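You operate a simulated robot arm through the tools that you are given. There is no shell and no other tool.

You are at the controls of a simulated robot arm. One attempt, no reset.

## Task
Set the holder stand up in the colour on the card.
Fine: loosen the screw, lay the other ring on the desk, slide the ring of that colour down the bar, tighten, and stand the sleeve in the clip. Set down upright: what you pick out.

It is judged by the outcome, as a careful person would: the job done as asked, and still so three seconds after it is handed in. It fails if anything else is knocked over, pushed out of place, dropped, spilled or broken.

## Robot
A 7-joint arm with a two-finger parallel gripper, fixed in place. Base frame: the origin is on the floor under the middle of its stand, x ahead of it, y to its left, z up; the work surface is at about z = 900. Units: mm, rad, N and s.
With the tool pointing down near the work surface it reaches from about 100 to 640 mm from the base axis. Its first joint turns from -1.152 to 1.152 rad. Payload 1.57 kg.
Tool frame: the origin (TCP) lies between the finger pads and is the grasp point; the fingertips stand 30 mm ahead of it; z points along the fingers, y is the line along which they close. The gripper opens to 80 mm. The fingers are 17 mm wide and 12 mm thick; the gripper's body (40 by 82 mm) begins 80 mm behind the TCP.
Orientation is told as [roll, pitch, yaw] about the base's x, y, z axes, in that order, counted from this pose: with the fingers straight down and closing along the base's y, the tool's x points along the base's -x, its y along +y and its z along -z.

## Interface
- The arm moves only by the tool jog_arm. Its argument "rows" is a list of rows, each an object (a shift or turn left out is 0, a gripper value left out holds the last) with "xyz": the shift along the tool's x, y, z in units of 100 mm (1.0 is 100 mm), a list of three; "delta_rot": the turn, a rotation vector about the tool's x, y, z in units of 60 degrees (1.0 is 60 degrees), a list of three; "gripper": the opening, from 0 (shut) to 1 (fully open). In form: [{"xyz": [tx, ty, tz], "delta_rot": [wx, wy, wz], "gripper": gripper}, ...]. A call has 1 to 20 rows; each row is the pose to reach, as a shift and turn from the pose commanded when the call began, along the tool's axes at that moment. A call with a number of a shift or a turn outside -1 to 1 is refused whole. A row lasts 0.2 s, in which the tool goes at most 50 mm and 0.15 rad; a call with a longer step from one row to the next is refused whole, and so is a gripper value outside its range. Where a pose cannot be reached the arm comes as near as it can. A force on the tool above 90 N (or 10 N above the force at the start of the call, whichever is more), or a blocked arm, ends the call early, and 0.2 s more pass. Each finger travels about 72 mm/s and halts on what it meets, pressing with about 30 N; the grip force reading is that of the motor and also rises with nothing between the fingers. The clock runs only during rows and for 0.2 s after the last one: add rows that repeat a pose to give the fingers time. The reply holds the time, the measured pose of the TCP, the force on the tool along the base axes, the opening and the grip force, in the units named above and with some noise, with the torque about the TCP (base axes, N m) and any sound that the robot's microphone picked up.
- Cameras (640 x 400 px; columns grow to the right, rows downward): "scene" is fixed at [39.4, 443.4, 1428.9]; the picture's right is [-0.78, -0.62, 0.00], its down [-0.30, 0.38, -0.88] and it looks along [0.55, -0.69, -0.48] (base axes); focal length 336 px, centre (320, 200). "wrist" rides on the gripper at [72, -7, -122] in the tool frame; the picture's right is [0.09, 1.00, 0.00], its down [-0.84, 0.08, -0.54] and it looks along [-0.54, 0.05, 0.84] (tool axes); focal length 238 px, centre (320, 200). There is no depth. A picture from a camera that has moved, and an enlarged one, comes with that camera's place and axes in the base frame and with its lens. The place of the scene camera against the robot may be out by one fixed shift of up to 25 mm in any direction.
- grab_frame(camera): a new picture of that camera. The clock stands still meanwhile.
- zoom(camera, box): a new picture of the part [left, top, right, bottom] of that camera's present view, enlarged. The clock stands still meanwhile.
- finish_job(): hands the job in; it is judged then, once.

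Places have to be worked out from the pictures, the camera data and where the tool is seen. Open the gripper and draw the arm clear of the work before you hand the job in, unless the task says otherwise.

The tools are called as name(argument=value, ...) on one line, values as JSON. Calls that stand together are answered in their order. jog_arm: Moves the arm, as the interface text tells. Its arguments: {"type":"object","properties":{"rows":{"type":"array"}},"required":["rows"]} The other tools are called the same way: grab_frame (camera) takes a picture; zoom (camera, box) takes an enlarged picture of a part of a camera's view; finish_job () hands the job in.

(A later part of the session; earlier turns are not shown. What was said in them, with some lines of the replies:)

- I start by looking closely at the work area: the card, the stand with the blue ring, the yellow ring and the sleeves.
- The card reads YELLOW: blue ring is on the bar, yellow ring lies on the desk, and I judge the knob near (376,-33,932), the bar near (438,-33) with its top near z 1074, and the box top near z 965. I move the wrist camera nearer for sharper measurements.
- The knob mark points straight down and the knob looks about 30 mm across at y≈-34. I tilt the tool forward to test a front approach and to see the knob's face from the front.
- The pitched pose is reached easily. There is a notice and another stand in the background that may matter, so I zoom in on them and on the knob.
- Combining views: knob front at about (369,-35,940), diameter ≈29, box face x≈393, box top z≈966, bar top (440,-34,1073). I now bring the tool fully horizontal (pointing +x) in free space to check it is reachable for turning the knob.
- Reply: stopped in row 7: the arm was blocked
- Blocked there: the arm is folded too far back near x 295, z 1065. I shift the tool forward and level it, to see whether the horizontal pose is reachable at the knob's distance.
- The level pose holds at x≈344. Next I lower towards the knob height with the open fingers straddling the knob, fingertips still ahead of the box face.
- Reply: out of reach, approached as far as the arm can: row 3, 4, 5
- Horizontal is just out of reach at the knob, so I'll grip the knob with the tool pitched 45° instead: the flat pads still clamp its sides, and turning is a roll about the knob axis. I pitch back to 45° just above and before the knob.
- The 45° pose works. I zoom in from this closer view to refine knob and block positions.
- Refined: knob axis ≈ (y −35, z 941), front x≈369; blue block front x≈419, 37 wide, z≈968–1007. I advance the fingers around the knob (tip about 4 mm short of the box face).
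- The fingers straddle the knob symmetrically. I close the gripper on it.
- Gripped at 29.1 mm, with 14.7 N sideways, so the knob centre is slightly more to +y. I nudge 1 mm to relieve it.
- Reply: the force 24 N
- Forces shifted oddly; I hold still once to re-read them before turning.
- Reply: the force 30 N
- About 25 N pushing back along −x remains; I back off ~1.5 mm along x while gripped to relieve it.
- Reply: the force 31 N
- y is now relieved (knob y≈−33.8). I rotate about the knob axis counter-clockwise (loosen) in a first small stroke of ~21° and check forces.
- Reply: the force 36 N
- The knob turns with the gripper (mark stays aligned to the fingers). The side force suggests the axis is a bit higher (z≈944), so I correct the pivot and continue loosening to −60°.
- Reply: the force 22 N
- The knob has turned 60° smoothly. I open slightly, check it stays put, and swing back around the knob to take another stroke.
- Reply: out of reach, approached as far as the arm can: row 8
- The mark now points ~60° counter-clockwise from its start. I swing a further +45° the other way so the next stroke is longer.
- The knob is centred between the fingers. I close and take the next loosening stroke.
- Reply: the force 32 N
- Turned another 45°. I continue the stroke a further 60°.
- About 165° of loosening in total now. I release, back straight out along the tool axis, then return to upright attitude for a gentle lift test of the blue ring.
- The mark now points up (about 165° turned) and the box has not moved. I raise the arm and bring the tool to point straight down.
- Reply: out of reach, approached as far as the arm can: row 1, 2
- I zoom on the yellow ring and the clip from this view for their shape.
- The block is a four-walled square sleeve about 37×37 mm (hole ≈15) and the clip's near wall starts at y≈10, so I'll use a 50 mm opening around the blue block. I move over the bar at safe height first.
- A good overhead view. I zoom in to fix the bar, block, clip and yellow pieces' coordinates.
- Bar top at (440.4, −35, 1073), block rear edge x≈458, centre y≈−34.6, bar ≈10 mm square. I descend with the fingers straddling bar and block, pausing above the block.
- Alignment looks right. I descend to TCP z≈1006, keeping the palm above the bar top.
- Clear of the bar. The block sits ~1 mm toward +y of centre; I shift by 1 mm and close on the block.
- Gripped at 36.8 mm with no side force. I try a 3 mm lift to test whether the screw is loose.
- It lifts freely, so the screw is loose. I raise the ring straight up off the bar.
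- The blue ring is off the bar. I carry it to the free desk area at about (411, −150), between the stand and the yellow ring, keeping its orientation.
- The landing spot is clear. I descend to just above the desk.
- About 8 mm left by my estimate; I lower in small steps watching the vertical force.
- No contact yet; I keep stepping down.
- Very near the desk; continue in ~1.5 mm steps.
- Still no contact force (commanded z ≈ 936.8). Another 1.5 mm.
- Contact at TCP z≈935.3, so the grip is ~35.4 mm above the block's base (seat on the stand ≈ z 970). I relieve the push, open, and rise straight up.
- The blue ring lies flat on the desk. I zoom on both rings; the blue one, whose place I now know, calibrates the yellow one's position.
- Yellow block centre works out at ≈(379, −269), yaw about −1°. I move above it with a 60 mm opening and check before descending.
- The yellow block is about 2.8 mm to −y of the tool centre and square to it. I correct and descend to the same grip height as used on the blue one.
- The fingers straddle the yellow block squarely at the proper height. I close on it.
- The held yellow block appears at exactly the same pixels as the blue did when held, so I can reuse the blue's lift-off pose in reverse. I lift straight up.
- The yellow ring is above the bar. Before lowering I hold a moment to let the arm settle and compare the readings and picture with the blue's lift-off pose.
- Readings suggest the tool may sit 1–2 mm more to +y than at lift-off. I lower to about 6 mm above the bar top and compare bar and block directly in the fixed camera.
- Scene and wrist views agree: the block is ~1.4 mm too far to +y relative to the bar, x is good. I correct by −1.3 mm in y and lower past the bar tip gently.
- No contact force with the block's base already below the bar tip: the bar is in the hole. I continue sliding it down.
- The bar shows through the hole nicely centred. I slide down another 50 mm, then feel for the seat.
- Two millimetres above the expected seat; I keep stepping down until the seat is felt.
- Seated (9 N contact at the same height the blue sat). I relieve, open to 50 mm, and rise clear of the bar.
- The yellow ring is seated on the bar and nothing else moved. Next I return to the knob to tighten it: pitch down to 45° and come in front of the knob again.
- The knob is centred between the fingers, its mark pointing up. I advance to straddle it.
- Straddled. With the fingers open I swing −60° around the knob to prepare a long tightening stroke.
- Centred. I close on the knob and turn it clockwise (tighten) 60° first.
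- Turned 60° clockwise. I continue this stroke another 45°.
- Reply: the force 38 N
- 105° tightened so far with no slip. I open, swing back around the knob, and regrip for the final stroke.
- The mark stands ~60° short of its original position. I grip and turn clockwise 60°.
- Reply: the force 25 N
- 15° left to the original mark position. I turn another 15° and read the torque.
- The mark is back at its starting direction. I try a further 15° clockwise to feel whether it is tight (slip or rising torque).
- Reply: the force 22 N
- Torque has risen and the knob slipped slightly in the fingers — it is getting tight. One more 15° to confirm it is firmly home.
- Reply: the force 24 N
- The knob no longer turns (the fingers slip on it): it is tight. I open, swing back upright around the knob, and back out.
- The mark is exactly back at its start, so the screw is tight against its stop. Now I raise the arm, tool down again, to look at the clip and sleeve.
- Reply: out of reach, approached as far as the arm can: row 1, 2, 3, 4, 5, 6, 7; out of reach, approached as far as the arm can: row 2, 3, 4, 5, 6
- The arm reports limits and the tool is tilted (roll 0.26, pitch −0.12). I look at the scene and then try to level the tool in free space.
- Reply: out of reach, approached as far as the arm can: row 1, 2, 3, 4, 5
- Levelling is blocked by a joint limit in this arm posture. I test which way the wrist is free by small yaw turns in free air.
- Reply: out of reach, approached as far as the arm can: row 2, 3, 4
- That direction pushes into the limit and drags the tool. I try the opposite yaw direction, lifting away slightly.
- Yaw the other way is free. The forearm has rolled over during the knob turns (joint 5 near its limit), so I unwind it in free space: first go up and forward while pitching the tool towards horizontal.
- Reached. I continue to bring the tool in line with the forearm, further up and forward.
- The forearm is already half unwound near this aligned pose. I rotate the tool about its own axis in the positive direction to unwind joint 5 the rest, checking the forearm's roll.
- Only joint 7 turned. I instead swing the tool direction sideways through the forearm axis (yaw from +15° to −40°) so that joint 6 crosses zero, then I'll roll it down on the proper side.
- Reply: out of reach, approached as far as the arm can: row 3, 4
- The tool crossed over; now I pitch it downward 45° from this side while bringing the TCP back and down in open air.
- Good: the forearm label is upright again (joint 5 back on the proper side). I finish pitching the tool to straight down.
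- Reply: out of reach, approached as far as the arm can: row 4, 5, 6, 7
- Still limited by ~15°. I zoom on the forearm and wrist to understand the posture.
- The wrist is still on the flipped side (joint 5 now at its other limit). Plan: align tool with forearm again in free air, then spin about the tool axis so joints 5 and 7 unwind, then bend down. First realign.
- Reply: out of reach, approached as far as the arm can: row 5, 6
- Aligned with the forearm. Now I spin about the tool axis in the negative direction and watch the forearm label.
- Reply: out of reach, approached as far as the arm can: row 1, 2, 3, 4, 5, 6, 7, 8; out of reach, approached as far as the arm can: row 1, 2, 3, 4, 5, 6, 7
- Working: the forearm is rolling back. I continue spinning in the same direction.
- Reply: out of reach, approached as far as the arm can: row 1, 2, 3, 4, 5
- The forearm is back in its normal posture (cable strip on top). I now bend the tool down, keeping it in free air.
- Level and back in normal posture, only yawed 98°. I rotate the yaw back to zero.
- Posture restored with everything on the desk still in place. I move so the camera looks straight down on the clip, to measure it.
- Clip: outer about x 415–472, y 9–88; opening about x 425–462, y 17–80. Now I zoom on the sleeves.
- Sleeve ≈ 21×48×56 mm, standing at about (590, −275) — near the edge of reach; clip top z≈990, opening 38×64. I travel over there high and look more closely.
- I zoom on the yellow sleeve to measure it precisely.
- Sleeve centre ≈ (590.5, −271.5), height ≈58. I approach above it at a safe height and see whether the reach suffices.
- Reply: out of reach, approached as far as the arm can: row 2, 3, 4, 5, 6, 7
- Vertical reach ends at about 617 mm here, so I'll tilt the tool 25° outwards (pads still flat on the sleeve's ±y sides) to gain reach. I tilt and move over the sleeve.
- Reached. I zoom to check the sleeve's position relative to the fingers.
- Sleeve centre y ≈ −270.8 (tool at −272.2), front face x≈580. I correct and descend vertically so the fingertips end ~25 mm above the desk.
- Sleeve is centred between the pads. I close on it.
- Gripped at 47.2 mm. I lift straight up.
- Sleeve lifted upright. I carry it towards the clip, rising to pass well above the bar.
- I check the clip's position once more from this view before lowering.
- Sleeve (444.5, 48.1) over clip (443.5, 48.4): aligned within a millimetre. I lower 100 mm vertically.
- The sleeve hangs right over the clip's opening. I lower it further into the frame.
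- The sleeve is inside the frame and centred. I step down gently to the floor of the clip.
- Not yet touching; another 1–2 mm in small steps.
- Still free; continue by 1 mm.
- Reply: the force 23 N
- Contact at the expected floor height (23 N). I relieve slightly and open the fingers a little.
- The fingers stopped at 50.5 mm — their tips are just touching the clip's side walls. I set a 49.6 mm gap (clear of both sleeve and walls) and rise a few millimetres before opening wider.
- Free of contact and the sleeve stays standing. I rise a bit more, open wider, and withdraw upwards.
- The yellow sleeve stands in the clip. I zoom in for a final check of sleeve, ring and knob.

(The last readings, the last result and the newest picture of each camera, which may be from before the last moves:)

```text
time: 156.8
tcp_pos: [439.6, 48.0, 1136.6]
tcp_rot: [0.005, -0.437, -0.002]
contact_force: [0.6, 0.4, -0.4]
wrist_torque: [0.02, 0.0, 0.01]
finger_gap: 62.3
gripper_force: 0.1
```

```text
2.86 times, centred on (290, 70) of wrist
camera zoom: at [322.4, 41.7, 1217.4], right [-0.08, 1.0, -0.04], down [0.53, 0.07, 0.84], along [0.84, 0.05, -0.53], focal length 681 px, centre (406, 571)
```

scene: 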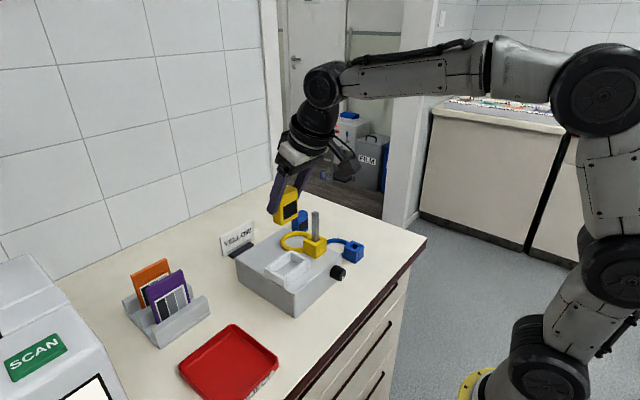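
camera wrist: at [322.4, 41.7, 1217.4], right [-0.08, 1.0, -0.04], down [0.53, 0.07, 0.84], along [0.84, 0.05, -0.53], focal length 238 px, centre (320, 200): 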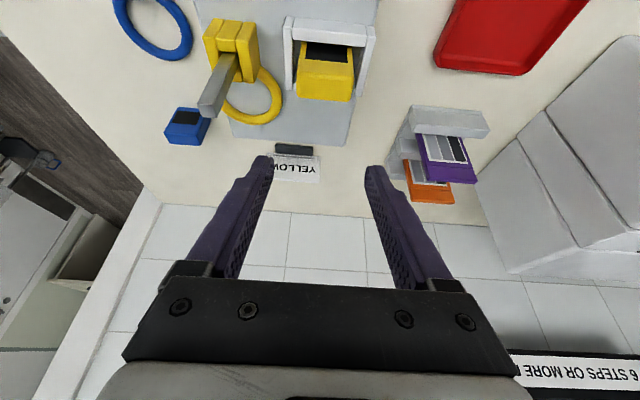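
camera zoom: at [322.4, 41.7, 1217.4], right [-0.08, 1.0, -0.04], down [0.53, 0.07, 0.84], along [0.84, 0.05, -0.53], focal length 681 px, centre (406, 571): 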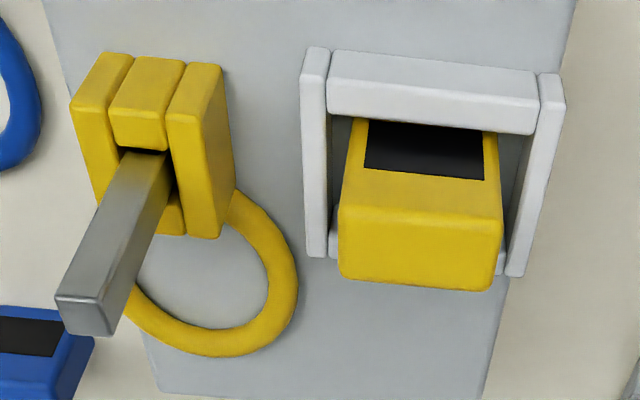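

Everything is as asked: yellow ring seated on the bar, knob tight, blue ring flat on the desk, yellow sleeve upright in the clip. I draw the arm up and back, with the gripper open.

jog_arm(rows=[{"xyz": [0.023, 0, -0.19]}, {"xyz": [0.046, 0, -0.37], "delta_rot": [0, 0.1, 0]}, {"xyz": [0.07, 0, -0.56], "delta_rot": [0, 0.2, 0]}, {"xyz": [0.093, 0, -0.75], "delta_rot": [0, 0.3, 0]}, {"xyz": [0.116, 0, -0.936], "delta_rot": [0, 0.4167, 0], "gripper": 1.0}, {"xyz": [0.116, 0, -0.936], "delta_rot": [0, 0.4167, 0], "gripper": 1.0}])

jog_arm(rows=[{"xyz": [0.2, -0.1, -0.1]}, {"xyz": [0.4, -0.2, -0.2]}, {"xyz": [0.6, -0.3, -0.3]}, {"xyz": [0.6, -0.3, -0.3]}, {"xyz": [0.6, -0.3, -0.3]}])

grab_frame(camera="scene")

grab_frame(camera="wrist")

```text
time: 158.2
tcp_pos: [386.0, 48.8, 1217.0]
tcp_rot: [0.003, 0.0, 0.002]
contact_force: [0.4, 0.4, 0.6]
wrist_torque: [0.02, -0.01, 0.01]
finger_gap: 80.2
gripper_force: 0.2
```

```text
time: 159.4
tcp_pos: [327.7, 19.8, 1246.2]
tcp_rot: [0.002, -0.001, 0.0]
contact_force: [0.2, 0.5, -0.1]
wrist_torque: [0.0, 0.0, 0.01]
finger_gap: 79.9
gripper_force: 0.0
```

```text
taken
```

scene: 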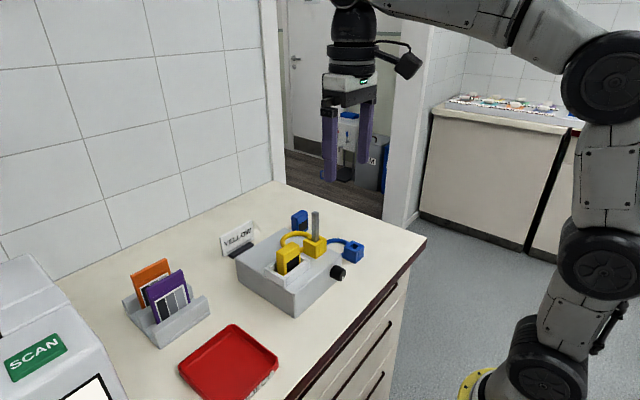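

```text
taken
camera wrist: at [256.8, 11.7, 1369.0], right [-0.09, 1.0, 0.0], down [0.84, 0.08, 0.54], along [0.54, 0.05, -0.84], focal length 238 px, centre (320, 200)
```

wrist: 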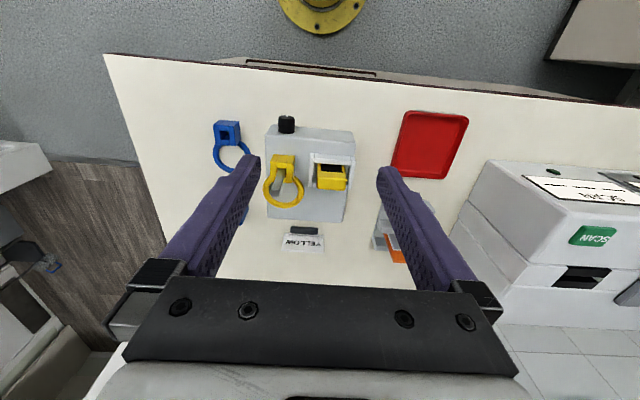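

The arm is clear with its gripper open, and the yellow ring, tightened knob, yellow sleeve and blue ring are all in their places with nothing else disturbed. I hand the job in.

finish_job()

```text
The job is handed in.
```

The holder stand is set up in yellow, the colour on the card, and I have handed the job in.

- **Ring:** The blue ring lies flat on the desk between the stand and where the yellow ring was. The yellow ring is down the bar and rests at the same height the blue one did.
- **Screw:** I loosened it about 165°, then turned it back until the fingers slipped on it. Its mark points straight down again, as at the start. I took that as tight and did not pull on the ring to check.
- **Sleeve:** The yellow sleeve stands upright in the clip. While letting go of it, the fingertips briefly touched the clip walls. The sleeve and clip stayed put.

The last pictures show everything else where it was. The arm is drawn up and clear with the gripper open.
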